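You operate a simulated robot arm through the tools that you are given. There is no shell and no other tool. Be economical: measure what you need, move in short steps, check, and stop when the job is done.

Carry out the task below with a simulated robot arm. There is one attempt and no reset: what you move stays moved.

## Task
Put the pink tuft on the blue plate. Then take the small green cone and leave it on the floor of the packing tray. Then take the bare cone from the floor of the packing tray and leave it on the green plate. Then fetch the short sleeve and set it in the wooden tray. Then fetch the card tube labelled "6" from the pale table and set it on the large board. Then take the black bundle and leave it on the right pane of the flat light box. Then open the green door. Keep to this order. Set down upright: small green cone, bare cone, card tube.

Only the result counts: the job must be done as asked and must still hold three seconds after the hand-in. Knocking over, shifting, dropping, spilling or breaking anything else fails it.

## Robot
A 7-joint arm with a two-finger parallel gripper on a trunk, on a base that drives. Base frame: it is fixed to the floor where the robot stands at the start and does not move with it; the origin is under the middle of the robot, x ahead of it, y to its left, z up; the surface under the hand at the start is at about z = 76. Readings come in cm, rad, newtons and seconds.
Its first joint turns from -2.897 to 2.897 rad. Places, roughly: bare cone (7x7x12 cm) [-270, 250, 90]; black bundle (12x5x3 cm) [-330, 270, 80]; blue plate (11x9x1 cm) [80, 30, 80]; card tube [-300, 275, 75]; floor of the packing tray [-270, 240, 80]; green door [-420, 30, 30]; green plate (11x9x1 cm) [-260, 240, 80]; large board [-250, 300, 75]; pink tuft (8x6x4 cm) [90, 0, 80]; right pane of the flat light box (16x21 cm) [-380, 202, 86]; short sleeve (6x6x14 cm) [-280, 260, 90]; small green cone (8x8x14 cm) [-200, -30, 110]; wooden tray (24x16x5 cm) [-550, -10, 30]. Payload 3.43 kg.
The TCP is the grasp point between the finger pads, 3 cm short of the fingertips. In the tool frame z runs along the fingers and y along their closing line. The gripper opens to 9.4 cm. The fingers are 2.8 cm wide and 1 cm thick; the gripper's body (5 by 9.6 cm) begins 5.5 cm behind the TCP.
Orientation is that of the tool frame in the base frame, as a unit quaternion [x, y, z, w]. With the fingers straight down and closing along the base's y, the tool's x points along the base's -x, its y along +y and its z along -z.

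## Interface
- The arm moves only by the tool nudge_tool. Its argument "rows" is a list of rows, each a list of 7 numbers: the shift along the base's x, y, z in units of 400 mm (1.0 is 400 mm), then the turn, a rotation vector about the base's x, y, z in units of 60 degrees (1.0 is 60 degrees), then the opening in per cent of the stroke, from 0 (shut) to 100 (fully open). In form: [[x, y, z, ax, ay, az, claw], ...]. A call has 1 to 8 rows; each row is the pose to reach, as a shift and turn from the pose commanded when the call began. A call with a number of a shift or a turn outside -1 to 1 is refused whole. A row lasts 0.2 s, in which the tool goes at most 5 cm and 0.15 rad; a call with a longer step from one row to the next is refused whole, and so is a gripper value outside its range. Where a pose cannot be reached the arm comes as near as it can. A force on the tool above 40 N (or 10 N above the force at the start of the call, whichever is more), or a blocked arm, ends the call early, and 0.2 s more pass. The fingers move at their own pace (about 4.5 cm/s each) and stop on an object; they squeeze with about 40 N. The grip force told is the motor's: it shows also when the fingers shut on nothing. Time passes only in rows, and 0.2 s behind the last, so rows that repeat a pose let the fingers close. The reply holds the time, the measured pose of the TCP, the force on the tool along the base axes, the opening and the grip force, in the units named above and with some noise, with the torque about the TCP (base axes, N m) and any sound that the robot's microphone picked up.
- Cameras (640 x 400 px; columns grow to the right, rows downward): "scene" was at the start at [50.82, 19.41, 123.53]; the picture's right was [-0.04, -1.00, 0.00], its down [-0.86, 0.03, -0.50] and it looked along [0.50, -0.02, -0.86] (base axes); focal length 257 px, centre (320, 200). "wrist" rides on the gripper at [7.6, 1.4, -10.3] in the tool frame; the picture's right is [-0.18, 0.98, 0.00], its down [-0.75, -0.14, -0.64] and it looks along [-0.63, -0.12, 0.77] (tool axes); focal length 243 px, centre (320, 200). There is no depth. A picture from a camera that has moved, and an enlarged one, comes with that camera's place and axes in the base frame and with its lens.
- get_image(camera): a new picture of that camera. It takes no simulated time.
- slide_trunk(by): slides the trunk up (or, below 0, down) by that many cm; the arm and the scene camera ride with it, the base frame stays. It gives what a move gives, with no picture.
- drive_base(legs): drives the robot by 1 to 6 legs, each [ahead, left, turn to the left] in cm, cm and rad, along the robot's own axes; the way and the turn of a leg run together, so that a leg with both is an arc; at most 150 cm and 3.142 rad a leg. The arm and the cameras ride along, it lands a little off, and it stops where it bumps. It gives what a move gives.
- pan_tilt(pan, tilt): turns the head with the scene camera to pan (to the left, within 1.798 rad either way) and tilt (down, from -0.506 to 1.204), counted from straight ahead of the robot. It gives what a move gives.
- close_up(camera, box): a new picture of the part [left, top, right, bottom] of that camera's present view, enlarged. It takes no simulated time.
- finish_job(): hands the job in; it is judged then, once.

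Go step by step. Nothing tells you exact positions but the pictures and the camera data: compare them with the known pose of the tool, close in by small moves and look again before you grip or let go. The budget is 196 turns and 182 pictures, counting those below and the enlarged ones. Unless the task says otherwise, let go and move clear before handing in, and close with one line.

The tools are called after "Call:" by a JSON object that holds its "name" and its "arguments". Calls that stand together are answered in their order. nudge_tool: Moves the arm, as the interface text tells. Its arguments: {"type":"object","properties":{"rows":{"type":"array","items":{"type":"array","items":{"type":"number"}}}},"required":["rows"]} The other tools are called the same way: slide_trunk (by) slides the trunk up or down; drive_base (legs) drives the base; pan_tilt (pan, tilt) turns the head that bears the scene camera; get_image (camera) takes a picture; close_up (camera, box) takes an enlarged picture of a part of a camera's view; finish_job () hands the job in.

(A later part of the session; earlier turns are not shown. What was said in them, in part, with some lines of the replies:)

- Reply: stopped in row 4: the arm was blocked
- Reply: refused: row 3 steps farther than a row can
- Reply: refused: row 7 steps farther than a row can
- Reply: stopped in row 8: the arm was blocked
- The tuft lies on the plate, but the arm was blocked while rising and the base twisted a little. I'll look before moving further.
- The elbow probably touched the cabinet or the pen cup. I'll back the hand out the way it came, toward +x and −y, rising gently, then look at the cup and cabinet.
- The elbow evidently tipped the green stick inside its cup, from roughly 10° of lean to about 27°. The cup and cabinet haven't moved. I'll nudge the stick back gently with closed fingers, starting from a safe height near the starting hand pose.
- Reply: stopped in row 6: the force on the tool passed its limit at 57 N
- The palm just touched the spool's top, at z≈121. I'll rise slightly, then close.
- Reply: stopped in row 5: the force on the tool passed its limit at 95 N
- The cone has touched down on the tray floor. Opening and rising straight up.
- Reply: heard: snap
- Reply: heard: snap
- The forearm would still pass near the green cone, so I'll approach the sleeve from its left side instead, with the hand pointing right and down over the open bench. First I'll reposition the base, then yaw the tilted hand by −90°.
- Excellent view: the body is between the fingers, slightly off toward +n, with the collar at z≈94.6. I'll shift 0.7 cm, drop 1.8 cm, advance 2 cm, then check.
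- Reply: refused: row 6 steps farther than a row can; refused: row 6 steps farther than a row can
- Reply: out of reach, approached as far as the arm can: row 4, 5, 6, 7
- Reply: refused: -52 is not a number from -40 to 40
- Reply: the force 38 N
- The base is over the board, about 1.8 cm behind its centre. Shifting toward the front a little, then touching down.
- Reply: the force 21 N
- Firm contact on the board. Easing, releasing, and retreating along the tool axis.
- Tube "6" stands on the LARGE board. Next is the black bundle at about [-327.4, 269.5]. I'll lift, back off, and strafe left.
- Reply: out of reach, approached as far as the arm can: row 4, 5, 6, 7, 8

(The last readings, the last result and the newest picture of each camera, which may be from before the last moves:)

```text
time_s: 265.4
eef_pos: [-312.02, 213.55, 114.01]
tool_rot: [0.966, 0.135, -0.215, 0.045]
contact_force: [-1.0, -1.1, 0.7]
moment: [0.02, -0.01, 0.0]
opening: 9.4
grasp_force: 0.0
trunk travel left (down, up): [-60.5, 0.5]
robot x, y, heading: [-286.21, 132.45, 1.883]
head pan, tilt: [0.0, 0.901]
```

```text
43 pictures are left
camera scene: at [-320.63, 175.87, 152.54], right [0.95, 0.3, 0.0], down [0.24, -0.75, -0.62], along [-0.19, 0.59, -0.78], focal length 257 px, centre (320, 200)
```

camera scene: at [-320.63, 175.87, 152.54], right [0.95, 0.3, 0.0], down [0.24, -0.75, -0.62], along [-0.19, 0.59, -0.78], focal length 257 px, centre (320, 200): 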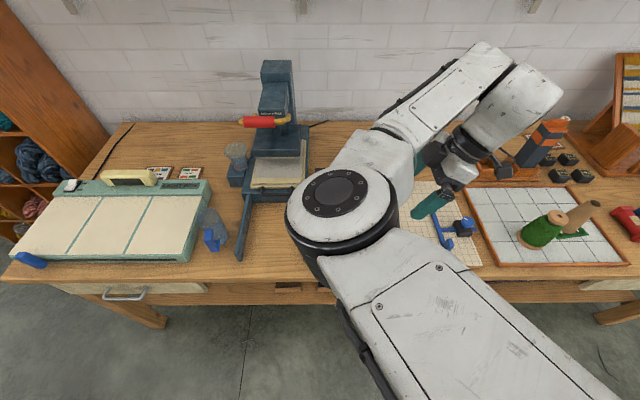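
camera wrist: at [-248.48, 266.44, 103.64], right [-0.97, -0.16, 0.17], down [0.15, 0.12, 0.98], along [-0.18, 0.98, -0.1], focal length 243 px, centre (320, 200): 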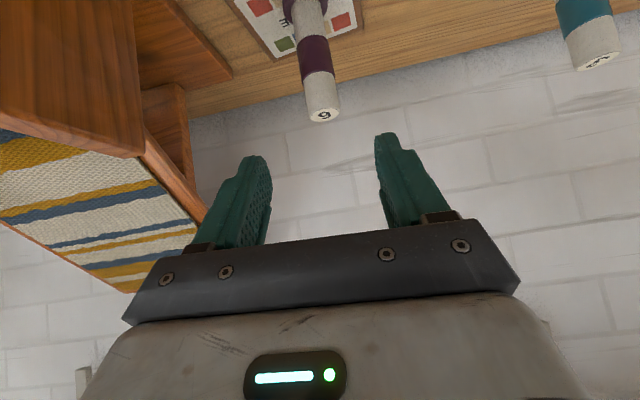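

The +90° yaw swings the elbow left toward the press. I'll rotate the hand the other way (−180°) so the elbow swings right instead.

Call:
{"name": "nudge_tool", "arguments": {"rows": [[0, 0, 0, 0, 0, -0.125, 100], [0, 0, 0, 0, 0, -0.25, 100], [0, 0, 0, 0, 0, -0.375, 100], [0, 0, 0, 0, 0, -0.5, 100], [0, 0, 0, 0, 0, -0.625, 100], [0, 0, 0, 0, 0, -0.75, 100], [0, 0, 0, 0, 0, -0.875, 100], [0, 0, 0, 0, 0, -1.0, 100]]}}

Call:
{"name": "nudge_tool", "arguments": {"rows": [[0, 0, 0, 0, 0, -0.125, 100], [0, 0, 0, 0, 0, -0.25, 100], [0, 0, 0, 0, 0, -0.375, 100], [0, 0, 0, 0, 0, -0.5, 100], [0, 0, 0, 0, 0, -0.625, 100], [0, 0, 0, 0, 0, -0.75, 100], [0, 0, 0, 0, 0, -0.875, 100], [0, 0, 0, 0, 0, -1.0, 100]]}}

Call:
{"name": "nudge_tool", "arguments": {"rows": [[0, 0, 0, 0, 0, -0.125, 100], [0, 0, 0, 0, 0, -0.25, 100], [0, 0, 0, 0, 0, -0.375, 100], [0, 0, 0, 0, 0, -0.5, 100], [0, 0, 0, 0, 0, -0.625, 100], [0, 0, 0, 0, 0, -0.75, 100], [0, 0, 0, 0, 0, -0.875, 100], [0, 0, 0, 0, 0, -1.0, 100]]}}

Call:
{"name": "get_image", "arguments": {"camera": "scene"}}

```text
time_s: 267.2
eef_pos: [-311.95, 213.49, 114.11]
tool_rot: [0.903, -0.368, -0.209, -0.069]
contact_force: [0.2, -0.2, -0.4]
moment: [0.03, 0.03, 0.06]
opening: 9.37
grasp_force: 0.1
trunk travel left (down, up): [-60.5, 0.5]
robot x, y, heading: [-286.18, 132.03, 1.878]
head pan, tilt: [0.0, 0.901]
```

```text
time_s: 269.0
eef_pos: [-312.02, 213.49, 114.05]
tool_rot: [-0.597, 0.771, 0.146, 0.166]
contact_force: [-0.9, -0.4, 0.5]
moment: [-0.02, 0.0, -0.02]
opening: 9.41
grasp_force: 0.1
trunk travel left (down, up): [-60.5, 0.5]
robot x, y, heading: [-286.7, 132.56, 1.88]
head pan, tilt: [0.0, 0.901]
```

```text
time_s: 270.8
eef_pos: [-312.21, 213.58, 113.95]
tool_rot: [-0.133, 0.966, 0.045, 0.216]
contact_force: [0.9, -0.7, 0.1]
moment: [0.02, 0.01, -0.02]
opening: 9.4
grasp_force: 0.1
trunk travel left (down, up): [-60.5, 0.5]
robot x, y, heading: [-286.19, 132.26, 1.883]
head pan, tilt: [0.0, 0.901]
```

```text
42 pictures are left
camera scene: at [-320.63, 175.86, 152.55], right [0.95, 0.3, 0.0], down [0.24, -0.75, -0.62], along [-0.19, 0.59, -0.78], focal length 257 px, centre (320, 200)
```

scene: 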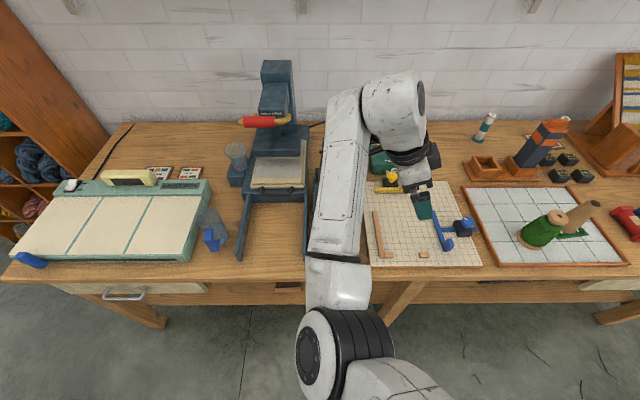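

This configuration keeps the elbow low-risk, near the robot. Driving in toward the bundle and reducing the sideways tilt.

Call:
{"name": "drive_base", "arguments": {"legs": [[43, -9, 0]]}}

Call:
{"name": "nudge_tool", "arguments": {"rows": [[-0.04, 0.03, -0.04, -0.035, 0.12, 0, 100], [-0.09, 0.07, -0.08, -0.073, 0.239, 0, 100], [-0.14, 0.11, -0.13, -0.073, 0.239, 0, 100], [-0.19, 0.16, -0.19, -0.073, 0.239, 0, 100]]}}

Call:
{"name": "get_image", "arguments": {"camera": "scene"}}

Call:
{"name": "get_image", "arguments": {"camera": "wrist"}}

```text
time_s: 273.5
eef_pos: [-317.17, 256.95, 113.99]
tool_rot: [-0.137, 0.966, 0.045, 0.216]
contact_force: [0.2, -0.6, 0.2]
moment: [0.0, 0.0, -0.02]
opening: 9.41
grasp_force: 0.0
trunk travel left (down, up): [-60.5, 0.5]
robot x, y, heading: [-290.79, 175.99, 1.884]
head pan, tilt: [0.0, 0.901]
```

```text
time_s: 274.5
eef_pos: [-324.91, 263.54, 106.05]
tool_rot: [-0.139, 0.986, 0.025, 0.088]
contact_force: [-0.8, -0.2, 0.3]
moment: [0.01, 0.0, 0.02]
opening: 9.39
grasp_force: 0.1
trunk travel left (down, up): [-60.5, 0.5]
robot x, y, heading: [-290.68, 176.15, 1.887]
head pan, tilt: [0.0, 0.901]
```

```text
41 pictures are left
camera scene: at [-325.5, 219.3, 152.55], right [0.95, 0.31, 0.0], down [0.24, -0.75, -0.62], along [-0.19, 0.59, -0.78], focal length 257 px, centre (320, 200)
```

scene: 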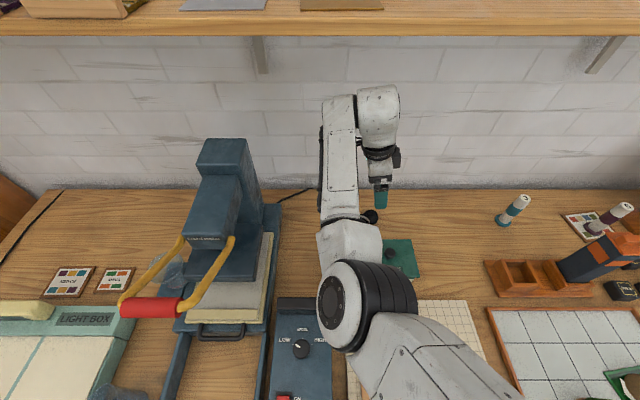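

```text
40 pictures are left
camera wrist: at [-334.17, 261.95, 114.78], right [-0.1, 0.99, 0.06], down [0.65, 0.02, 0.76], along [0.76, 0.11, -0.64], focal length 243 px, centre (320, 200)
```

wrist: 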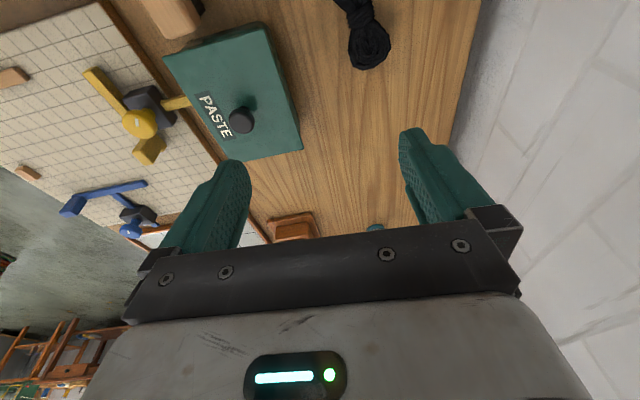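

The bundle's right lobe is visible; its centre is at about [-327.5, 269.7]. Moving over it and down to z≈91.

Call:
{"name": "nudge_tool", "arguments": {"rows": [[-0.03, 0.07, -0.04, 0, 0, 0, 100], [-0.062, 0.15, -0.09, 0, 0, 0, 100], [-0.062, 0.15, -0.19, 0, 0, 0, 100], [-0.062, 0.15, -0.29, 0, 0, 0, 100], [-0.062, 0.15, -0.37, 0, 0, 0, 100]]}}

Call:
{"name": "get_image", "arguments": {"camera": "wrist"}}

Call:
{"name": "get_image", "arguments": {"camera": "scene"}}

```text
time_s: 275.7
eef_pos: [-324.83, 267.47, 91.19]
tool_rot: [-0.138, 0.986, 0.026, 0.088]
contact_force: [-1.8, 0.8, 1.3]
moment: [-0.07, -0.04, -0.03]
opening: 9.4
grasp_force: 0.1
out of reach, approached as far as the arm can: row 3, 4, 5
trunk travel left (down, up): [-60.5, 0.5]
robot x, y, heading: [-290.79, 176.01, 1.885]
head pan, tilt: [0.0, 0.901]
```

```text
39 pictures are left
camera wrist: at [-334.08, 265.82, 99.87], right [-0.1, 0.99, 0.06], down [0.65, 0.02, 0.76], along [0.76, 0.11, -0.64], focal length 243 px, centre (320, 200)
```

wrist: 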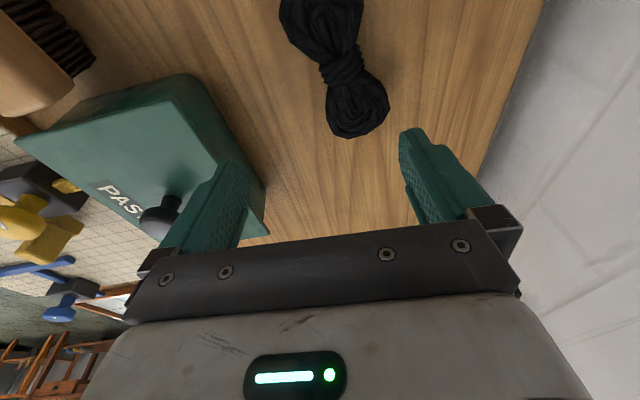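

```text
38 pictures are left
camera scene: at [-325.44, 219.37, 152.53], right [0.95, 0.31, 0.0], down [0.24, -0.75, -0.62], along [-0.19, 0.59, -0.78], focal length 257 px, centre (320, 200)
```

scene: 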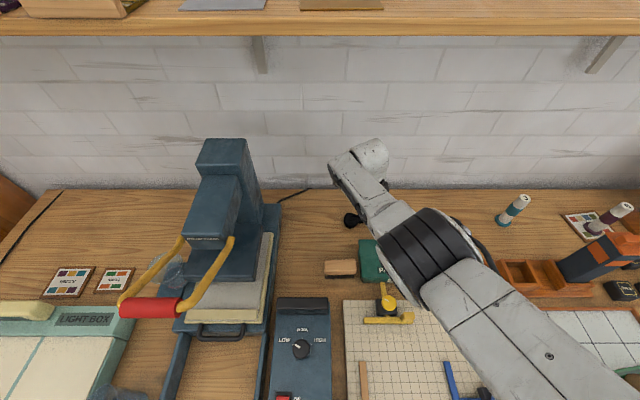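

The hand is just short of reach from this height. I'll raise it, lower the trunk 18 cm, drive 3 cm nearer, then approach with a 15° yaw to match the bundle's axis.

Call:
{"name": "nudge_tool", "arguments": {"rows": [[0, 0, 0.1, 0, 0, 0.08, 100], [0, 0, 0.2, 0, 0, 0.16, 100], [0, 0, 0.3, 0, 0, 0.25, 100], [0, 0, 0.4, 0, 0, 0.25, 100]]}}

Call:
{"name": "slide_trunk", "arguments": {"by": -16}}

Call:
{"name": "drive_base", "arguments": {"legs": [[3, 0, 0]]}}

Call:
{"name": "get_image", "arguments": {"camera": "wrist"}}

```text
time_s: 276.7
eef_pos: [-324.78, 267.39, 107.11]
tool_rot: [-0.265, 0.96, 0.035, 0.085]
contact_force: [-0.3, 0.3, 0.3]
moment: [0.02, 0.0, -0.03]
opening: 9.41
grasp_force: 0.2
trunk travel left (down, up): [-60.5, 0.5]
robot x, y, heading: [-290.77, 175.68, 1.888]
head pan, tilt: [0.0, 0.901]
```

```text
time_s: 278.5
eef_pos: [-324.8, 267.32, 91.13]
tool_rot: [-0.266, 0.96, 0.036, 0.084]
contact_force: [-0.4, 0.2, -0.3]
moment: [0.01, 0.01, 0.01]
opening: 9.4
grasp_force: 0.1
trunk travel left (down, up): [-44.5, 16.5]
robot x, y, heading: [-290.35, 175.88, 1.883]
head pan, tilt: [0.0, 0.901]
```

```text
time_s: 279.3
eef_pos: [-325.72, 270.24, 91.09]
tool_rot: [-0.266, 0.96, 0.037, 0.084]
contact_force: [0.0, -0.8, -0.2]
moment: [-0.01, 0.01, -0.01]
opening: 9.39
grasp_force: 0.0
trunk travel left (down, up): [-44.5, 16.5]
robot x, y, heading: [-291.39, 178.67, 1.885]
head pan, tilt: [0.0, 0.901]
```

```text
37 pictures are left
camera wrist: at [-334.29, 266.21, 99.77], right [-0.35, 0.93, 0.06], down [0.62, 0.19, 0.76], along [0.7, 0.3, -0.64], focal length 243 px, centre (320, 200)
```

wrist: 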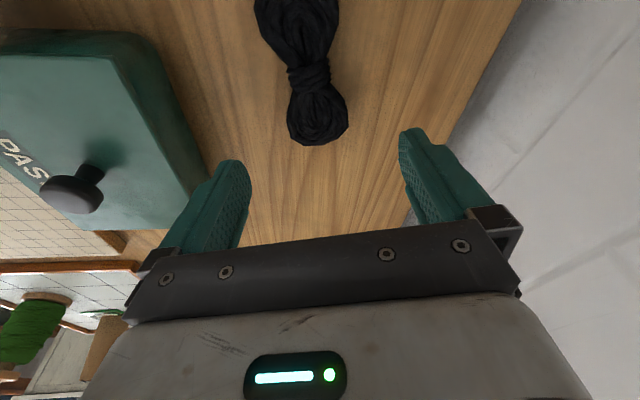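

Aligned with the bundle. Knot at [-327.5, 269.0]; moving over it and descending to grip height.

Call:
{"name": "nudge_tool", "arguments": {"rows": [[-0.045, -0.03, -0.04, 0, 0, 0, 100], [-0.045, -0.03, -0.1, 0, 0, 0, 100], [-0.045, -0.03, -0.15, 0, 0, 0, 100], [-0.045, -0.03, -0.18, 0, 0, 0, 100], [-0.045, -0.03, -0.19, 0, 0, 0, 100], [-0.045, -0.03, -0.19, 0, 0, 0, 100]]}}

Call:
{"name": "get_image", "arguments": {"camera": "wrist"}}

```text
time_s: 280.7
eef_pos: [-327.44, 268.98, 83.56]
tool_rot: [-0.267, 0.959, 0.036, 0.084]
contact_force: [-0.5, 0.7, -0.6]
moment: [0.04, -0.02, -0.02]
opening: 9.39
grasp_force: 0.2
trunk travel left (down, up): [-44.5, 16.5]
robot x, y, heading: [-291.59, 178.97, 1.885]
head pan, tilt: [0.0, 0.901]
```

```text
36 pictures are left
camera wrist: at [-335.98, 265.04, 92.2], right [-0.35, 0.93, 0.06], down [0.62, 0.19, 0.76], along [0.7, 0.3, -0.64], focal length 243 px, centre (320, 200)
```

wrist: 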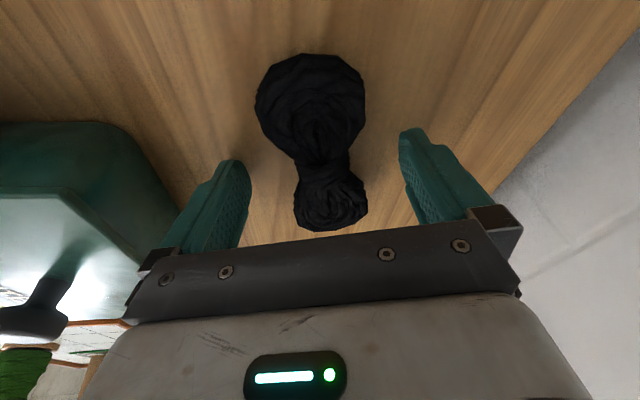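

Knot nearly at the grasp point; a 1 cm shift, then closing and a small lift.

Call:
{"name": "nudge_tool", "arguments": {"rows": [[-0.028, -0.01, -0.003, 0, 0, 0, 100], [-0.028, -0.01, -0.005, 0, 0, 0, 70], [-0.028, -0.01, -0.005, 0, 0, 0, 45], [-0.028, -0.01, -0.005, 0, 0, 0, 25], [-0.028, -0.01, -0.005, 0, 0, 0, 8], [-0.028, -0.01, -0.005, 0, 0, 0, 3], [-0.028, -0.01, 0.05, 0, 0, 0, 3], [-0.028, -0.01, 0.14, 0, 0, 0, 3]]}}

Call:
{"name": "get_image", "arguments": {"camera": "wrist"}}

```text
time_s: 282.5
eef_pos: [-328.73, 268.59, 89.12]
tool_rot: [-0.266, 0.96, 0.036, 0.084]
contact_force: [0.0, 0.0, -0.1]
moment: [0.02, -0.03, -0.03]
opening: 5.22
grasp_force: 39.7
trunk travel left (down, up): [-44.5, 16.5]
robot x, y, heading: [-291.85, 178.73, 1.881]
head pan, tilt: [0.0, 0.901]
```

```text
35 pictures are left
camera wrist: at [-337.32, 264.68, 97.85], right [-0.35, 0.93, 0.06], down [0.62, 0.19, 0.76], along [0.7, 0.3, -0.64], focal length 243 px, centre (320, 200)
```

wrist: 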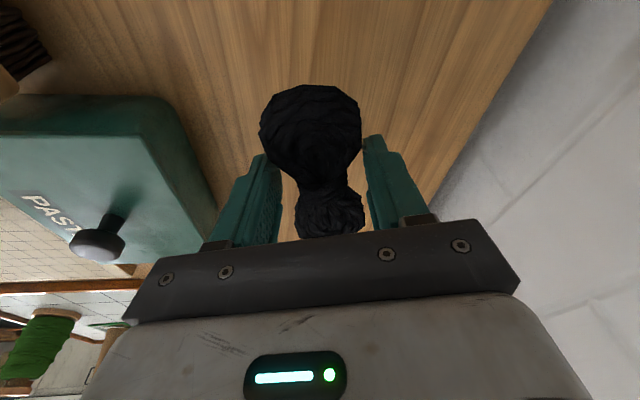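

The bundle is gripped and lifted. Raising it, backing well clear of the press, then going left to the light box.

Call:
{"name": "nudge_tool", "arguments": {"rows": [[0, -0.01, 0.1, 0, 0, 0, 3], [0, -0.02, 0.2, 0, 0, 0, 3], [0, -0.03, 0.3, 0, 0, 0, 3], [0, -0.04, 0.4, 0, 0, 0, 3]]}}

Call:
{"name": "drive_base", "arguments": {"legs": [[-75, 0, 0], [0, 76, 0], [38, 0, 0]]}}

Call:
{"name": "get_image", "arguments": {"camera": "scene"}}

Call:
{"name": "get_image", "arguments": {"camera": "wrist"}}

```text
time_s: 283.5
eef_pos: [-328.7, 267.02, 105.0]
tool_rot: [-0.265, 0.96, 0.034, 0.085]
contact_force: [0.1, -0.7, -1.0]
moment: [-0.04, 0.03, 0.0]
opening: 5.21
grasp_force: 40.4
trunk travel left (down, up): [-44.5, 16.5]
robot x, y, heading: [-291.67, 179.1, 1.885]
head pan, tilt: [0.0, 0.901]
```

```text
time_s: 293.4
eef_pos: [-390.07, 206.07, 105.13]
tool_rot: [-0.271, 0.958, 0.036, 0.085]
contact_force: [0.6, -0.3, -0.8]
moment: [0.0, 0.02, -0.01]
opening: 5.05
grasp_force: 40.0
trunk travel left (down, up): [-44.5, 16.5]
robot x, y, heading: [-352.4, 118.71, 1.893]
head pan, tilt: [0.0, 0.901]
```

```text
34 pictures are left
camera scene: at [-387.36, 161.43, 136.55], right [0.95, 0.32, 0.0], down [0.25, -0.74, -0.62], along [-0.2, 0.59, -0.78], focal length 257 px, centre (320, 200)
```

scene: 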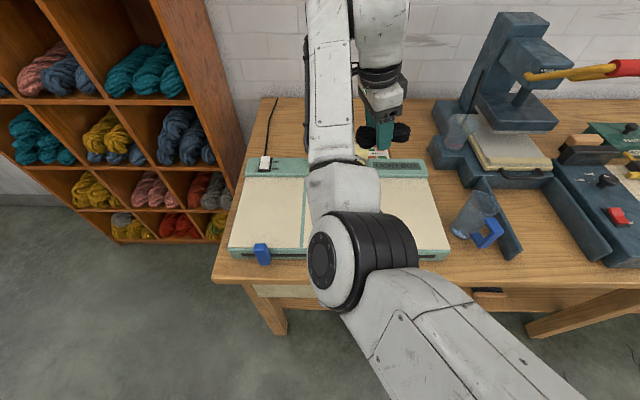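

```text
33 pictures are left
camera wrist: at [-398.58, 202.13, 113.7], right [-0.36, 0.93, 0.06], down [0.62, 0.19, 0.76], along [0.7, 0.31, -0.64], focal length 243 px, centre (320, 200)
```

wrist: 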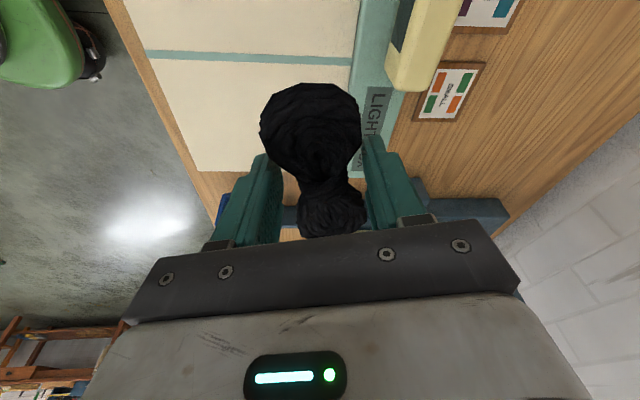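

The right pane's centre is about [-380, 202.4]. I'll move over it, raising the trunk a bit for elbow clearance, then lower.

Call:
{"name": "slide_trunk", "arguments": {"by": 10}}

Call:
{"name": "nudge_tool", "arguments": {"rows": [[0.08, -0.03, -0.02, 0, 0, 0, 3], [0.16, -0.06, -0.08, 0, 0, 0, 3], [0.25, -0.095, -0.15, 0, 0, 0, 3], [0.25, -0.095, -0.27, 0, 0, 0, 3], [0.25, -0.095, -0.38, 0, 0, 0, 3], [0.25, -0.095, -0.48, 0, 0, 0, 3]]}}

Call:
{"name": "get_image", "arguments": {"camera": "scene"}}

Call:
{"name": "get_image", "arguments": {"camera": "wrist"}}

```text
time_s: 294.7
eef_pos: [-389.97, 206.0, 115.04]
tool_rot: [-0.271, 0.958, 0.037, 0.084]
contact_force: [0.6, 0.2, -0.2]
moment: [0.03, -0.01, 0.0]
opening: 5.05
grasp_force: 39.9
trunk travel left (down, up): [-54.5, 6.5]
robot x, y, heading: [-352.29, 118.46, 1.895]
head pan, tilt: [0.0, 0.901]
```

```text
time_s: 296.1
eef_pos: [-380.2, 202.15, 95.78]
tool_rot: [-0.27, 0.958, 0.036, 0.085]
contact_force: [1.6, -0.5, 1.2]
moment: [0.0, 0.02, -0.02]
opening: 5.03
grasp_force: 40.0
trunk travel left (down, up): [-54.5, 6.5]
robot x, y, heading: [-352.32, 118.51, 1.893]
head pan, tilt: [0.0, 0.901]
```

```text
32 pictures are left
camera scene: at [-387.36, 161.44, 146.55], right [0.95, 0.32, 0.0], down [0.25, -0.74, -0.62], along [-0.2, 0.59, -0.78], focal length 257 px, centre (320, 200)
```

scene: 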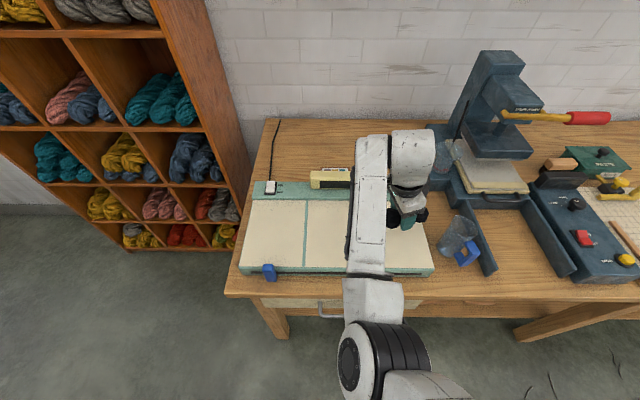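

```text
31 pictures are left
camera wrist: at [-388.59, 198.13, 104.46], right [-0.36, 0.93, 0.06], down [0.62, 0.19, 0.76], along [0.7, 0.31, -0.64], focal length 243 px, centre (320, 200)
```

wrist: 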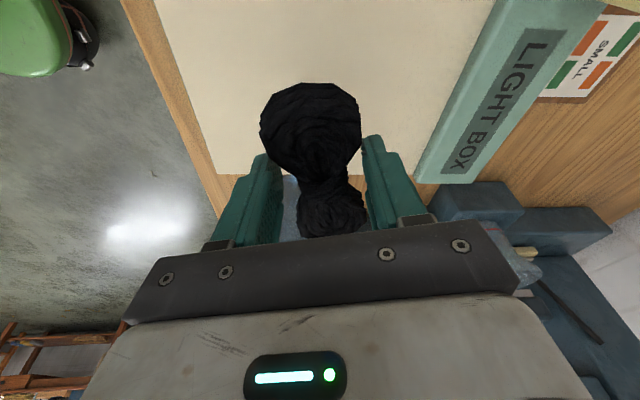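

Position checks out over the right pane. Lowering to contact.

Call:
{"name": "nudge_tool", "arguments": {"rows": [[0.015, 0.008, -0.06, 0, 0, 0, 3], [0.025, 0.01, -0.11, 0, 0, 0, 3], [0.025, 0.01, -0.135, 0, 0, 0, 3], [0.025, 0.01, -0.148, 0, 0, 0, 3], [0.025, 0.01, -0.158, 0, 0, 0, 3], [0.025, 0.01, -0.164, 0, 0, 0, 3]]}}

```text
time_s: 297.5
eef_pos: [-379.08, 202.69, 89.16]
tool_rot: [-0.271, 0.958, 0.037, 0.084]
contact_force: [-0.3, 0.8, -0.1]
moment: [0.03, -0.03, 0.01]
opening: 5.07
grasp_force: 39.9
trunk travel left (down, up): [-54.5, 6.5]
robot x, y, heading: [-352.27, 118.39, 1.893]
head pan, tilt: [0.0, 0.901]
```

Call:
{"name": "nudge_tool", "arguments": {"rows": [[0, 0, -0.006, 0, 0, 0, 3], [0, 0, -0.012, 0, 0, 0, 3], [0, 0, -0.018, 0, 0, 0, 3], [0, 0, -0.024, 0, 0, 0, 3], [0, 0, -0.03, 0, 0, 0, 3]]}}

Call:
{"name": "close_up", "arguments": {"camera": "scene", "box": [220, 140, 500, 320]}}

```text
time_s: 298.5
eef_pos: [-379.15, 202.98, 89.01]
tool_rot: [-0.27, 0.958, 0.042, 0.085]
contact_force: [1.4, -1.8, 13.7]
moment: [0.0, 0.54, 0.07]
opening: 5.04
grasp_force: 40.5
trunk travel left (down, up): [-54.5, 6.5]
robot x, y, heading: [-352.03, 118.55, 1.9]
head pan, tilt: [0.0, 0.901]
stopped in row 4: the force on the tool passed its limit at 44 N (the readings are from after the stop); the commanded pose is now the measured one
```

```text
2.22 times, centred on (360, 230) of scene
camera zoom: at [-387.33, 161.35, 146.56], right [0.95, 0.32, 0.0], down [0.25, -0.74, -0.62], along [-0.2, 0.59, -0.78], focal length 570 px, centre (231, 133)
```

zoom: 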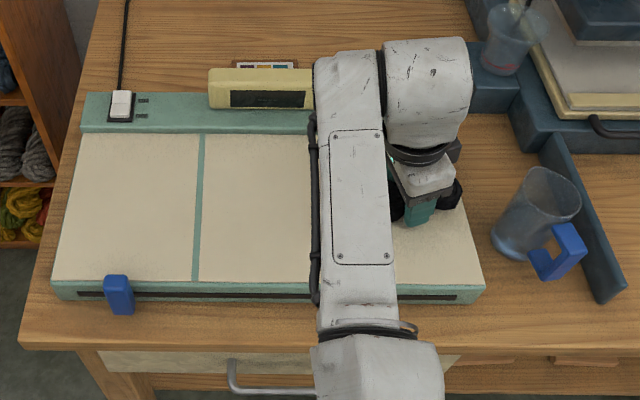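

Touched down on the pane. Releasing and rising.

Call:
{"name": "nudge_tool", "arguments": {"rows": [[0, 0, 0.006, 0, 0, 0, 30], [0, 0, 0.008, 0, 0, 0, 70], [0, 0, 0.01, 0, 0, 0, 100], [0, 0, 0.01, 0, 0, 0, 100], [0, 0, 0.06, 0, 0, 0, 100], [0, 0, 0.16, 0, 0, 0, 100], [0, 0, 0.28, 0, 0, 0, 100], [0, 0, 0.4, 0, 0, 0, 100]]}}

Call:
{"name": "get_image", "arguments": {"camera": "wrist"}}

```text
time_s: 300.3
eef_pos: [-379.26, 202.93, 105.12]
tool_rot: [-0.27, 0.958, 0.038, 0.084]
contact_force: [0.3, 0.1, 0.1]
moment: [0.04, 0.04, -0.01]
opening: 9.38
grasp_force: 0.0
trunk travel left (down, up): [-54.5, 6.5]
robot x, y, heading: [-351.89, 118.73, 1.895]
head pan, tilt: [0.0, 0.901]
```

```text
29 pictures are left
camera wrist: at [-387.84, 198.9, 113.73], right [-0.36, 0.93, 0.06], down [0.62, 0.19, 0.76], along [0.7, 0.32, -0.64], focal length 243 px, centre (320, 200)
```

wrist: 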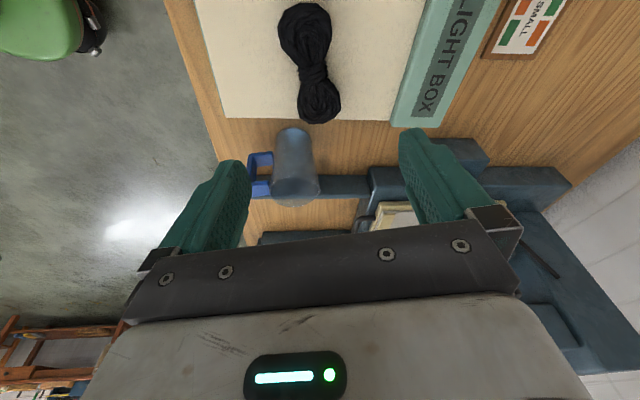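

The bundle lies on the right pane. Last is the green door. I'll back through the gap to the cabinet's front (its −y side) and look.

Call:
{"name": "drive_base", "arguments": {"legs": [[-60, 20, 0], [0, 0, -1.095], [-46, -36, 0], [-93, -32, 0], [0, 0, 1.1]]}}

Call:
{"name": "pan_tilt", "arguments": {"pan": 0, "tilt": 0.9}}

Call:
{"name": "get_image", "arguments": {"camera": "scene"}}

```text
time_s: 316.9
eef_pos: [-426.41, -10.49, 105.05]
tool_rot: [-0.3, 0.949, 0.042, 0.084]
contact_force: [0.0, 0.4, -0.3]
moment: [-0.02, 0.02, 0.0]
opening: 9.43
grasp_force: 0.1
trunk travel left (down, up): [-54.5, 6.5]
robot x, y, heading: [-394.13, -93.08, 1.956]
head pan, tilt: [0.0, 0.901]
```

```text
time_s: 317.4
eef_pos: [-426.48, -10.47, 105.13]
tool_rot: [-0.3, 0.949, 0.042, 0.084]
contact_force: [0.7, -0.2, 0.1]
moment: [0.02, -0.02, -0.02]
opening: 9.41
grasp_force: 0.1
trunk travel left (down, up): [-54.5, 6.5]
robot x, y, heading: [-393.84, -93.26, 1.957]
head pan, tilt: [0.0, 0.901]
```

```text
28 pictures are left
camera scene: at [-431.8, -52.51, 146.55], right [0.93, 0.38, 0.0], down [0.3, -0.73, -0.62], along [-0.23, 0.57, -0.78], focal length 257 px, centre (320, 200)
```

scene: 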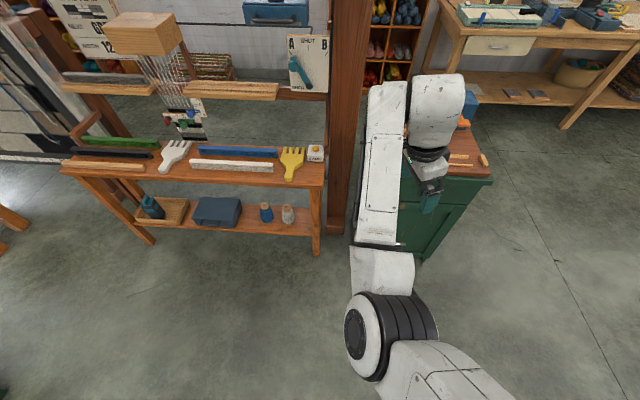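

The arm hides the door. I'll move the hand left out of the way and look again, lowering the view as well.

Call:
{"name": "nudge_tool", "arguments": {"rows": [[-0.1, -0.03, 0, 0, 0, 0, 100], [-0.2, -0.06, 0, 0, 0, 0, 100], [-0.3, -0.1, 0, 0, 0, 0, 100], [-0.4, -0.14, 0, 0, 0, 0, 100], [-0.5, -0.18, 0, 0, 0, 0, 100], [-0.6, -0.22, 0, 0, 0, 0, 100], [-0.7, -0.26, 0, 0, 0, 0, 100]]}}

Call:
{"name": "slide_trunk", "arguments": {"by": -35}}

Call:
{"name": "pan_tilt", "arguments": {"pan": -0.35, "tilt": 0.55}}

Call:
{"name": "get_image", "arguments": {"camera": "scene"}}

```text
time_s: 319.1
eef_pos: [-454.39, -20.94, 104.98]
tool_rot: [-0.3, 0.95, 0.042, 0.083]
contact_force: [0.7, 0.2, -0.1]
moment: [-0.02, -0.02, 0.0]
opening: 9.41
grasp_force: 0.0
trunk travel left (down, up): [-54.5, 6.5]
robot x, y, heading: [-393.4, -93.3, 1.956]
head pan, tilt: [0.0, 0.901]
```

```text
time_s: 322.5
eef_pos: [-454.51, -21.04, 70.04]
tool_rot: [-0.301, 0.949, 0.042, 0.084]
contact_force: [0.0, 0.4, 0.0]
moment: [0.04, 0.01, 0.0]
opening: 9.37
grasp_force: 0.1
trunk travel left (down, up): [-19.5, 41.5]
robot x, y, heading: [-393.7, -93.06, 1.961]
head pan, tilt: [0.0, 0.901]
```

```text
time_s: 323.3
eef_pos: [-454.42, -21.09, 70.01]
tool_rot: [-0.301, 0.949, 0.042, 0.084]
contact_force: [-0.4, 0.3, -0.1]
moment: [0.01, 0.0, -0.03]
opening: 9.4
grasp_force: 0.1
trunk travel left (down, up): [-19.5, 41.5]
robot x, y, heading: [-394.07, -93.4, 1.96]
head pan, tilt: [-0.351, 0.55]
```

```text
27 pictures are left
camera scene: at [-429.28, -50.54, 114.47], right [1.0, 0.04, 0.0], down [0.02, -0.52, -0.85], along [-0.03, 0.85, -0.52], focal length 257 px, centre (320, 200)
```

scene: 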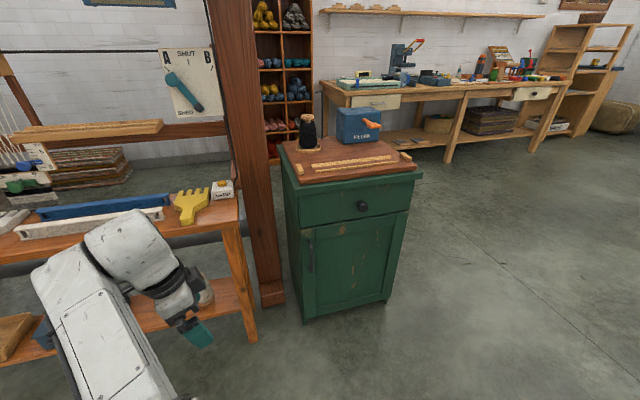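

Call:
{"name": "close_up", "arguments": {"camera": "scene", "box": [270, 170, 430, 330]}}

```text
2.50 times, centred on (350, 250) of scene
camera zoom: at [-429.28, -50.54, 114.47], right [1.0, 0.04, 0.0], down [0.02, -0.52, -0.85], along [-0.03, 0.85, -0.52], focal length 642 px, centre (245, 75)
```

zoom: 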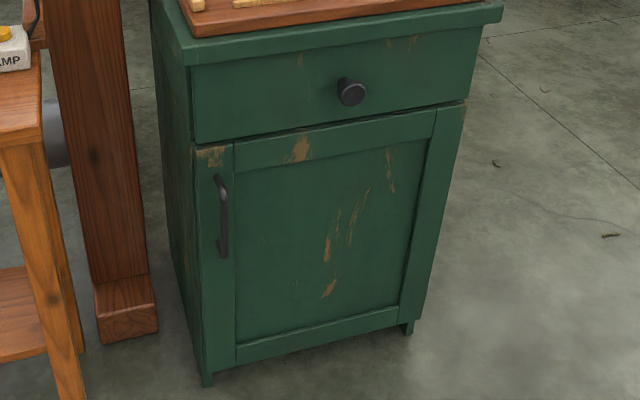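

The door has a vertical bar handle at about [-435.7, 20.2], z 38–54, with hinges on the right. I'll turn the hand to point forward at the door, fingers closing sideways, then approach.

Call:
{"name": "nudge_tool", "arguments": {"rows": [[0.05, -0.02, 0, 0, 0, 0.12, 100], [0.1, -0.04, 0, 0, 0, 0.24, 100], [0.15, -0.06, 0, 0, 0, 0.36, 100], [0.2, -0.08, 0, 0, 0, 0.48, 100], [0.26, -0.1, 0, 0, 0, 0.58, 100]]}}

Call:
{"name": "nudge_tool", "arguments": {"rows": [[0.05, 0, 0, 0, 0, 0.12, 100], [0.1, 0, 0, 0, 0, 0.24, 100], [0.15, 0, 0, 0, 0, 0.36, 100], [0.2, 0, 0, 0, 0, 0.48, 100], [0.26, 0, 0, 0, 0, 0.59, 100]]}}

Call:
{"name": "nudge_tool", "arguments": {"rows": [[0, 0, -0.03, 0.109, 0.035, 0, 100], [0, 0, -0.06, 0.218, 0.07, 0, 100], [0, 0, -0.09, 0.327, 0.106, 0, 100], [0, 0, -0.12, 0.436, 0.141, 0, 100], [0, 0, -0.16, 0.545, 0.176, 0, 100], [0, 0, -0.2, 0.654, 0.211, 0, 100], [0, 0, -0.25, 0.763, 0.247, 0, 100], [0, 0, -0.3, 0.872, 0.282, 0, 100]]}}

Call:
{"name": "get_image", "arguments": {"camera": "scene"}}

```text
time_s: 324.5
eef_pos: [-444.02, -25.17, 70.2]
tool_rot: [-0.571, 0.816, 0.065, 0.067]
contact_force: [-0.4, 0.5, -0.9]
moment: [-0.02, 0.04, 0.0]
opening: 9.41
grasp_force: 0.1
trunk travel left (down, up): [-19.5, 41.5]
robot x, y, heading: [-394.49, -93.33, 1.96]
head pan, tilt: [-0.351, 0.55]
```

```text
time_s: 325.7
eef_pos: [-433.65, -24.9, 70.03]
tool_rot: [0.793, -0.602, -0.083, -0.043]
contact_force: [0.5, -0.2, 0.8]
moment: [0.02, -0.01, -0.01]
opening: 9.38
grasp_force: 0.0
trunk travel left (down, up): [-19.5, 41.5]
robot x, y, heading: [-393.87, -92.85, 1.955]
head pan, tilt: [-0.351, 0.55]
```

```text
time_s: 327.5
eef_pos: [-433.58, -24.94, 57.96]
tool_rot: [0.671, -0.505, -0.452, -0.301]
contact_force: [0.4, -0.6, 1.0]
moment: [-0.02, -0.02, 0.0]
opening: 9.41
grasp_force: 0.0
trunk travel left (down, up): [-19.5, 41.5]
robot x, y, heading: [-394.18, -92.74, 1.959]
head pan, tilt: [-0.351, 0.55]
```

```text
25 pictures are left
camera scene: at [-429.26, -50.54, 114.49], right [1.0, 0.04, 0.0], down [0.02, -0.52, -0.85], along [-0.03, 0.85, -0.52], focal length 257 px, centre (320, 200)
```

scene: 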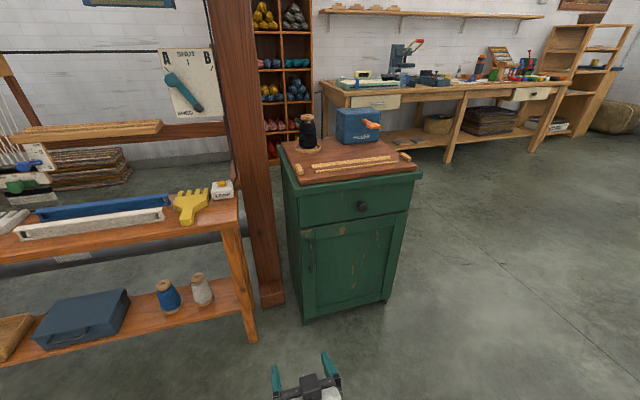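

The hand points at the door with the fingers spread sideways. Driving 20 cm closer and moving to about 11 cm in front of the handle.

Call:
{"name": "drive_base", "arguments": {"legs": [[20, 0, 0]]}}

Call:
{"name": "nudge_tool", "arguments": {"rows": [[0.05, 0.08, -0.06, 0, 0, 0, 100], [0.1, 0.17, -0.12, 0, 0, 0, 100], [0.16, 0.26, -0.18, 0, 0, 0, 100], [0.2, 0.34, -0.23, 0, 0, 0, 100], [0.222, 0.4, -0.26, 0, 0, 0, 100]]}}

Call:
{"name": "get_image", "arguments": {"camera": "wrist"}}

Call:
{"name": "get_image", "arguments": {"camera": "scene"}}

```text
time_s: 329.1
eef_pos: [-441.03, -6.37, 57.97]
tool_rot: [0.671, -0.507, -0.45, -0.301]
contact_force: [0.2, -0.1, -1.3]
moment: [-0.01, -0.01, 0.0]
opening: 9.38
grasp_force: 0.1
trunk travel left (down, up): [-19.5, 41.5]
robot x, y, heading: [-401.4, -74.74, 1.955]
head pan, tilt: [-0.351, 0.55]
```

```text
time_s: 330.3
eef_pos: [-431.87, 9.74, 47.58]
tool_rot: [0.671, -0.506, -0.451, -0.302]
contact_force: [0.3, -0.1, -0.4]
moment: [-0.01, 0.01, -0.05]
opening: 9.42
grasp_force: 0.1
trunk travel left (down, up): [-19.5, 41.5]
robot x, y, heading: [-401.68, -74.88, 1.959]
head pan, tilt: [-0.351, 0.55]
```

```text
24 pictures are left
camera wrist: at [-429.55, -2.79, 44.8], right [-0.95, -0.22, 0.22], down [0.26, -0.2, 0.94], along [-0.17, 0.95, 0.25], focal length 243 px, centre (320, 200)
```

wrist: 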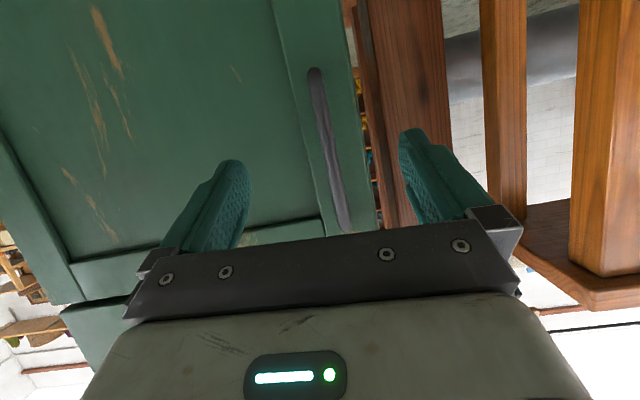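

```text
23 pictures are left
camera scene: at [-436.64, -32.01, 114.48], right [1.0, 0.03, 0.0], down [0.02, -0.52, -0.85], along [-0.03, 0.85, -0.52], focal length 257 px, centre (320, 200)
```

scene: 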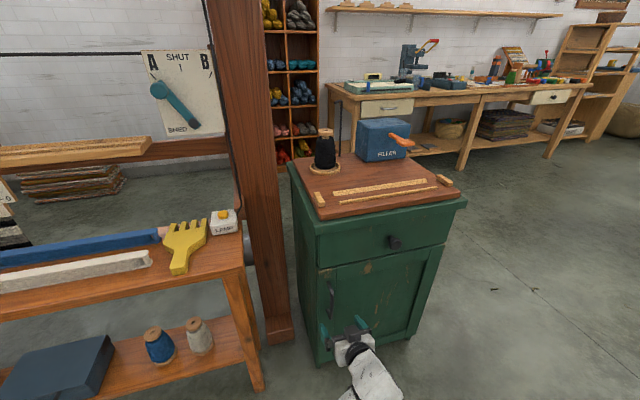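

The handle is in line at [-435.7, 20.1]. Advancing with the fingers on either side of the bar.

Call:
{"name": "nudge_tool", "arguments": {"rows": [[-0.02, 0.06, 0, 0, 0, 0, 70], [-0.045, 0.13, -0.01, 0, 0, 0, 60], [-0.07, 0.19, -0.02, 0, 0, 0, 60], [-0.083, 0.23, -0.02, 0, 0, 0, 60], [-0.083, 0.23, -0.02, 0, 0, 0, 60]]}}

Call:
{"name": "get_image", "arguments": {"camera": "wrist"}}

```text
time_s: 331.3
eef_pos: [-435.18, 18.12, 46.19]
tool_rot: [0.671, -0.506, -0.45, -0.302]
contact_force: [4.5, -12.0, 5.2]
moment: [0.14, 0.24, 0.37]
opening: 5.64
grasp_force: 0.0
trunk travel left (down, up): [-19.5, 41.5]
robot x, y, heading: [-401.67, -75.11, 1.954]
head pan, tilt: [-0.351, 0.55]
stopped in row 4: the force on the tool passed its limit at 91 N (the readings are from after the stop); the commanded pose is now the measured one
```

```text
22 pictures are left
camera wrist: at [-432.83, 5.64, 43.66], right [-0.95, -0.23, 0.22], down [0.26, -0.2, 0.94], along [-0.17, 0.95, 0.25], focal length 243 px, centre (320, 200)
```

wrist: 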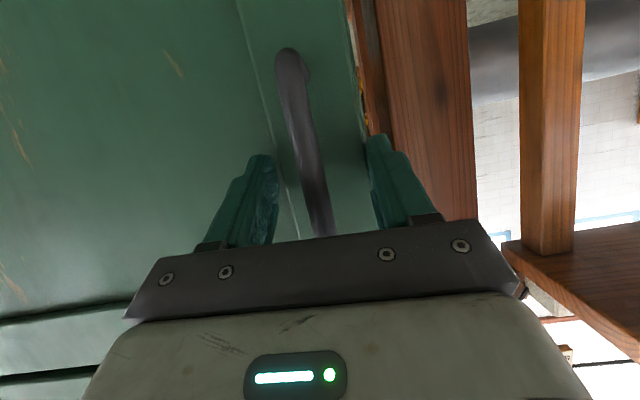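

The tips touched the door face. Backing off half a centimetre and closing on the bar.

Call:
{"name": "nudge_tool", "arguments": {"rows": [[0.005, -0.014, 0, 0, 0, 0, 60], [0.005, -0.014, 0, 0, 0, 0, 40], [0.005, -0.014, 0, 0, 0, 0, 20], [0.005, -0.014, 0, 0, 0, 0, 5], [0.005, -0.014, 0, 0, 0, 0, 0], [0.005, -0.014, 0, 0, 0, 0, 0]]}}

Call:
{"name": "get_image", "arguments": {"camera": "wrist"}}

```text
time_s: 332.7
eef_pos: [-434.9, 17.66, 46.42]
tool_rot: [0.672, -0.505, -0.449, -0.302]
contact_force: [2.6, 0.6, 0.4]
moment: [0.37, -1.08, 0.02]
opening: 1.71
grasp_force: 45.1
trunk travel left (down, up): [-19.5, 41.5]
robot x, y, heading: [-401.84, -74.74, 1.954]
head pan, tilt: [-0.351, 0.55]
```

```text
21 pictures are left
camera wrist: at [-432.62, 5.22, 43.64], right [-0.95, -0.23, 0.21], down [0.26, -0.2, 0.94], along [-0.17, 0.95, 0.25], focal length 243 px, centre (320, 200)
```

wrist: 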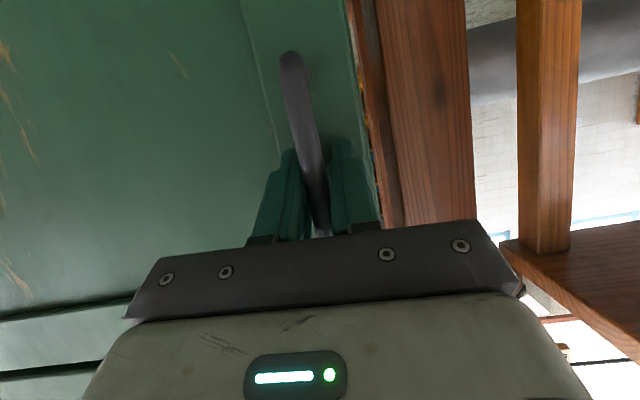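

The bar is firmly gripped. Pulling the door open along its arc about the right-hand hinge, the first 18°.

Call:
{"name": "nudge_tool", "arguments": {"rows": [[0.025, -0.044, 0, 0, 0, 0.05, 0], [0.051, -0.0875, 0, 0, 0, 0.1, 0], [0.08, -0.129, 0, 0, 0, 0.15, 0], [0.11, -0.169, 0, 0, 0, 0.2, 0], [0.144, -0.207, 0, 0, 0, 0.25, 0], [0.178, -0.244, 0, 0, 0, 0.3, 0]]}}

Call:
{"name": "get_image", "arguments": {"camera": "scene"}}

```text
time_s: 334.1
eef_pos: [-429.02, 7.91, 46.33]
tool_rot: [0.744, -0.393, -0.492, -0.226]
contact_force: [-0.5, -0.8, 3.3]
moment: [0.14, -1.35, -0.01]
opening: 1.75
grasp_force: 45.3
trunk travel left (down, up): [-19.5, 41.5]
robot x, y, heading: [-401.44, -74.89, 1.955]
head pan, tilt: [-0.351, 0.55]
stopped in row 6: the force on the tool passed its limit at 41 N (the readings are from after the stop); the commanded pose is now the measured one
```

```text
20 pictures are left
camera scene: at [-436.76, -32.14, 114.48], right [1.0, 0.04, 0.0], down [0.02, -0.52, -0.85], along [-0.03, 0.85, -0.52], focal length 257 px, centre (320, 200)
```

scene: 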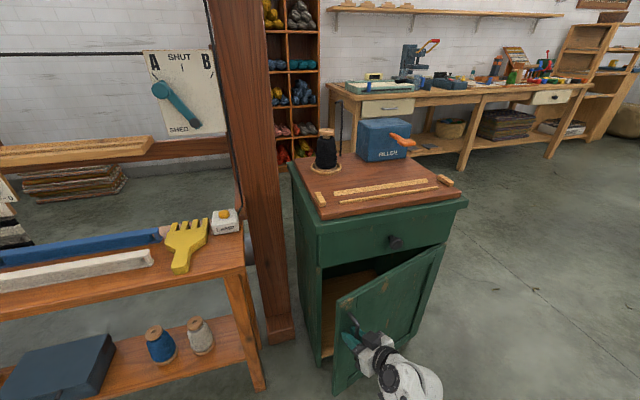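

The door is opening (about 16–18°). With a refined hinge estimate of [-398, 36], I'll continue the arc another 40°.

Call:
{"name": "nudge_tool", "arguments": {"rows": [[0.064, -0.065, 0, 0, 0, 0.083, 0], [0.134, -0.124, 0, 0, 0, 0.167, 0], [0.208, -0.177, 0, 0, 0, 0.25, 0], [0.287, -0.223, 0, 0, 0, 0.333, 0], [0.37, -0.262, 0, 0, 0, 0.417, 0], [0.455, -0.293, 0, 0, 0, 0.5, 0], [0.543, -0.3175, 0, 0, 0, 0.583, 0], [0.633, -0.334, 0, 0, 0, 0.667, 0]]}}

Call:
{"name": "get_image", "arguments": {"camera": "scene"}}

```text
time_s: 335.2
eef_pos: [-417.75, -1.53, 46.44]
tool_rot: [0.802, -0.25, -0.526, -0.131]
contact_force: [-2.9, -4.9, 8.9]
moment: [0.61, -1.27, -0.05]
opening: 1.72
grasp_force: 45.3
trunk travel left (down, up): [-19.5, 41.5]
robot x, y, heading: [-401.74, -74.76, 1.959]
head pan, tilt: [-0.351, 0.55]
stopped in row 5: the force on the tool passed its limit at 43 N (the readings are from after the stop); the commanded pose is now the measured one
```

```text
19 pictures are left
camera scene: at [-436.83, -32.23, 114.47], right [1.0, 0.04, 0.0], down [0.02, -0.52, -0.85], along [-0.03, 0.85, -0.52], focal length 257 px, centre (320, 200)
```

scene: 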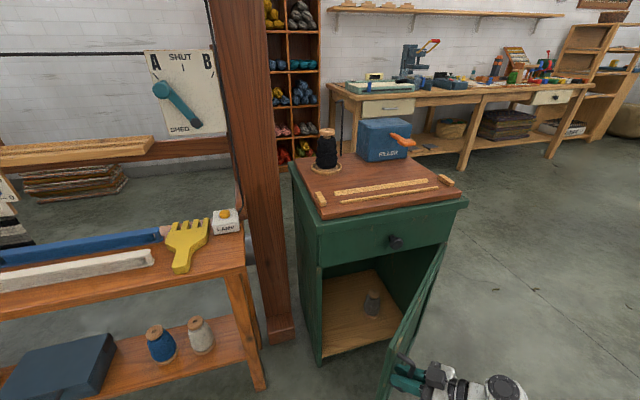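

Open about 36–40° now. Continuing with a refit hinge centre at [-398.3, 33.1].

Call:
{"name": "nudge_tool", "arguments": {"rows": [[0.077, -0.039, 0, 0, 0, 0.07, 0], [0.1575, -0.071, 0, 0, 0, 0.15, 0], [0.24, -0.096, 0, 0, 0, 0.233, 0], [0.325, -0.114, 0, 0, 0, 0.317, 0], [0.411, -0.1245, 0, 0, 0, 0.4, 0], [0.498, -0.127, 0, 0, 0, 0.483, 0], [0.584, -0.1225, 0, 0, 0, 0.567, 0]]}}

Call:
{"name": "get_image", "arguments": {"camera": "scene"}}

```text
time_s: 336.3
eef_pos: [-403.71, -6.26, 46.25]
tool_rot: [0.834, -0.091, -0.544, -0.023]
contact_force: [0.3, -8.2, 8.4]
moment: [1.09, -0.64, -0.13]
opening: 1.75
grasp_force: 45.4
trunk travel left (down, up): [-19.5, 41.5]
robot x, y, heading: [-401.42, -75.06, 1.96]
head pan, tilt: [-0.351, 0.55]
stopped in row 5: the force on the tool passed its limit at 48 N (the readings are from after the stop); the commanded pose is now the measured one
```

```text
18 pictures are left
camera scene: at [-436.8, -32.25, 114.47], right [1.0, 0.04, 0.0], down [0.02, -0.52, -0.85], along [-0.03, 0.85, -0.52], focal length 257 px, centre (320, 200)
```

scene: 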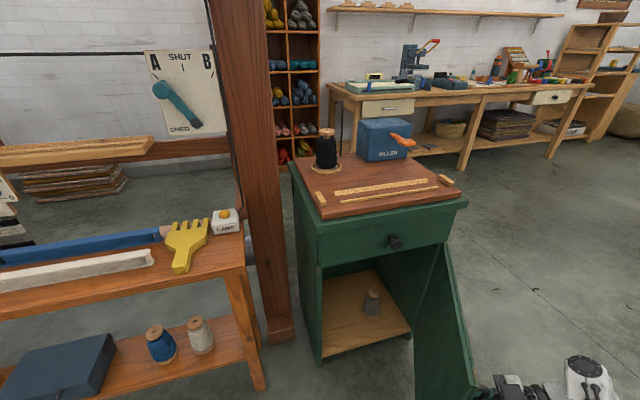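

Door about 60° open. One more pull to bring it near 80°.

Call:
{"name": "nudge_tool", "arguments": {"rows": [[0.086, -0.008, 0, 0, 0, 0.07, 0], [0.173, -0.0085, 0, 0, 0, 0.15, 0], [0.26, -0.0015, 0, 0, 0, 0.23, 0], [0.345, 0.013, 0, 0, 0, 0.31, 0], [0.429, 0.035, 0, 0, 0, 0.39, 0]]}}

Call:
{"name": "get_image", "arguments": {"camera": "scene"}}

```text
time_s: 337.1
eef_pos: [-394.87, -6.53, 46.53]
tool_rot: [0.838, 0.009, -0.544, 0.038]
contact_force: [1.5, -8.7, 2.9]
moment: [1.31, -0.95, -0.22]
opening: 1.72
grasp_force: 45.0
trunk travel left (down, up): [-19.5, 41.5]
robot x, y, heading: [-401.49, -74.82, 1.957]
head pan, tilt: [-0.351, 0.55]
stopped in row 3: the force on the tool passed its limit at 104 N (the readings are from after the stop); the commanded pose is now the measured one
```

```text
17 pictures are left
camera scene: at [-436.74, -32.23, 114.49], right [1.0, 0.04, 0.0], down [0.02, -0.52, -0.85], along [-0.03, 0.85, -0.52], focal length 257 px, centre (320, 200)
```

scene: 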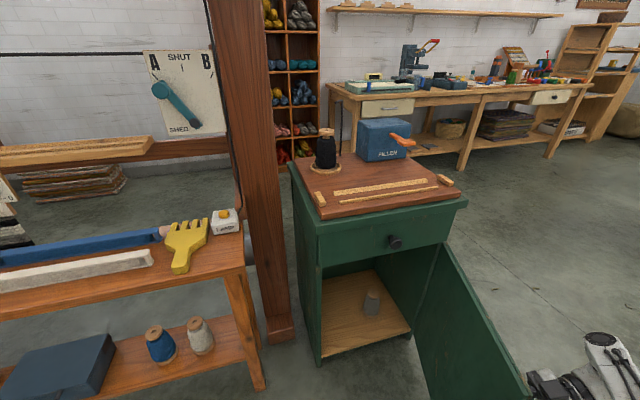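

The door stands about 75–80° open. Releasing the handle and backing away.

Call:
{"name": "nudge_tool", "arguments": {"rows": [[0, 0, 0, 0, 0, 0, 20], [0, 0, 0, 0, 0, 0, 40], [0, 0, 0, 0, 0, 0, 60], [0.03, 0.002, 0.01, 0, 0, 0, 60], [0.09, 0.006, 0.03, 0, 0, 0, 60], [0.16, 0.008, 0.05, 0, 0, 0, 60], [0.23, 0.01, 0.08, 0, 0, 0, 60]]}}

Call:
{"name": "get_image", "arguments": {"camera": "wrist"}}

Call:
{"name": "get_image", "arguments": {"camera": "scene"}}

```text
time_s: 338.7
eef_pos: [-388.42, -7.11, 50.88]
tool_rot: [0.838, 0.008, -0.544, 0.038]
contact_force: [-0.7, 0.8, -0.2]
moment: [0.0, 0.03, 0.02]
opening: 5.62
grasp_force: 0.1
out of reach, approached as far as the arm can: row 5, 6, 7
trunk travel left (down, up): [-19.5, 41.5]
robot x, y, heading: [-401.39, -74.8, 1.966]
head pan, tilt: [-0.351, 0.55]
```

```text
16 pictures are left
camera wrist: at [-375.7, -8.04, 48.09], right [-0.02, -0.97, 0.22], down [0.27, 0.21, 0.94], along [-0.96, 0.08, 0.26], focal length 243 px, centre (320, 200)
```

wrist: 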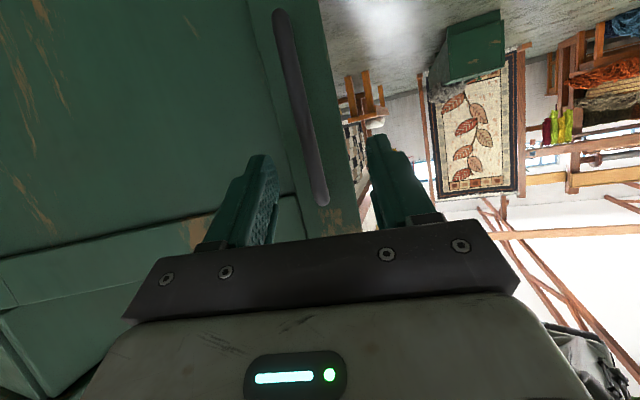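

```text
15 pictures are left
camera scene: at [-436.75, -32.2, 114.48], right [1.0, 0.04, 0.0], down [0.02, -0.52, -0.85], along [-0.03, 0.85, -0.52], focal length 257 px, centre (320, 200)
```

scene: 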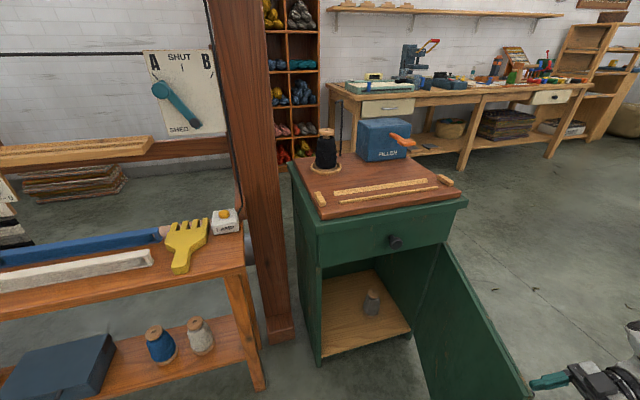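

The door stays open and the hand has let go. Moving straight away from the handle (+x), then backing off.

Call:
{"name": "drive_base", "arguments": {"legs": [[-2.5, -6, 0], [-20, 0, 0]]}}

Call:
{"name": "get_image", "arguments": {"camera": "scene"}}

```text
time_s: 340.9
eef_pos: [-374.32, -25.51, 50.74]
tool_rot: [0.838, 0.009, -0.545, 0.038]
contact_force: [-0.9, -0.7, 0.3]
moment: [0.0, 0.0, -0.02]
opening: 5.65
grasp_force: 0.1
trunk travel left (down, up): [-19.5, 41.5]
robot x, y, heading: [-387.42, -93.44, 1.96]
head pan, tilt: [-0.351, 0.55]
```

```text
14 pictures are left
camera scene: at [-422.74, -50.85, 114.48], right [1.0, 0.04, 0.0], down [0.02, -0.52, -0.85], along [-0.03, 0.85, -0.52], focal length 257 px, centre (320, 200)
```

scene: 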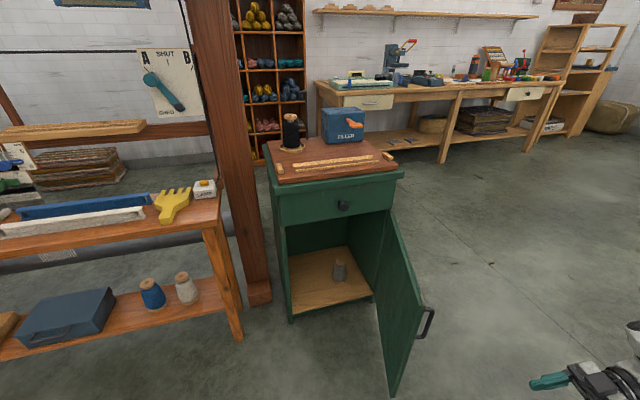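

The door stands about 73° open and holds there, with the hand clear. I saw every other item stay where I left it, so I'm handing in.

Call:
{"name": "finish_job", "arguments": {}}

```text
The job is handed in.
```

I carried out all seven steps in order and handed in the job; the green door stands about 73° open. Two things along the way could count against it: my arm tipped the green stick in its cup, which I stood upright again, and the short sleeve's lid came off on the first lift, which I snapped back on.
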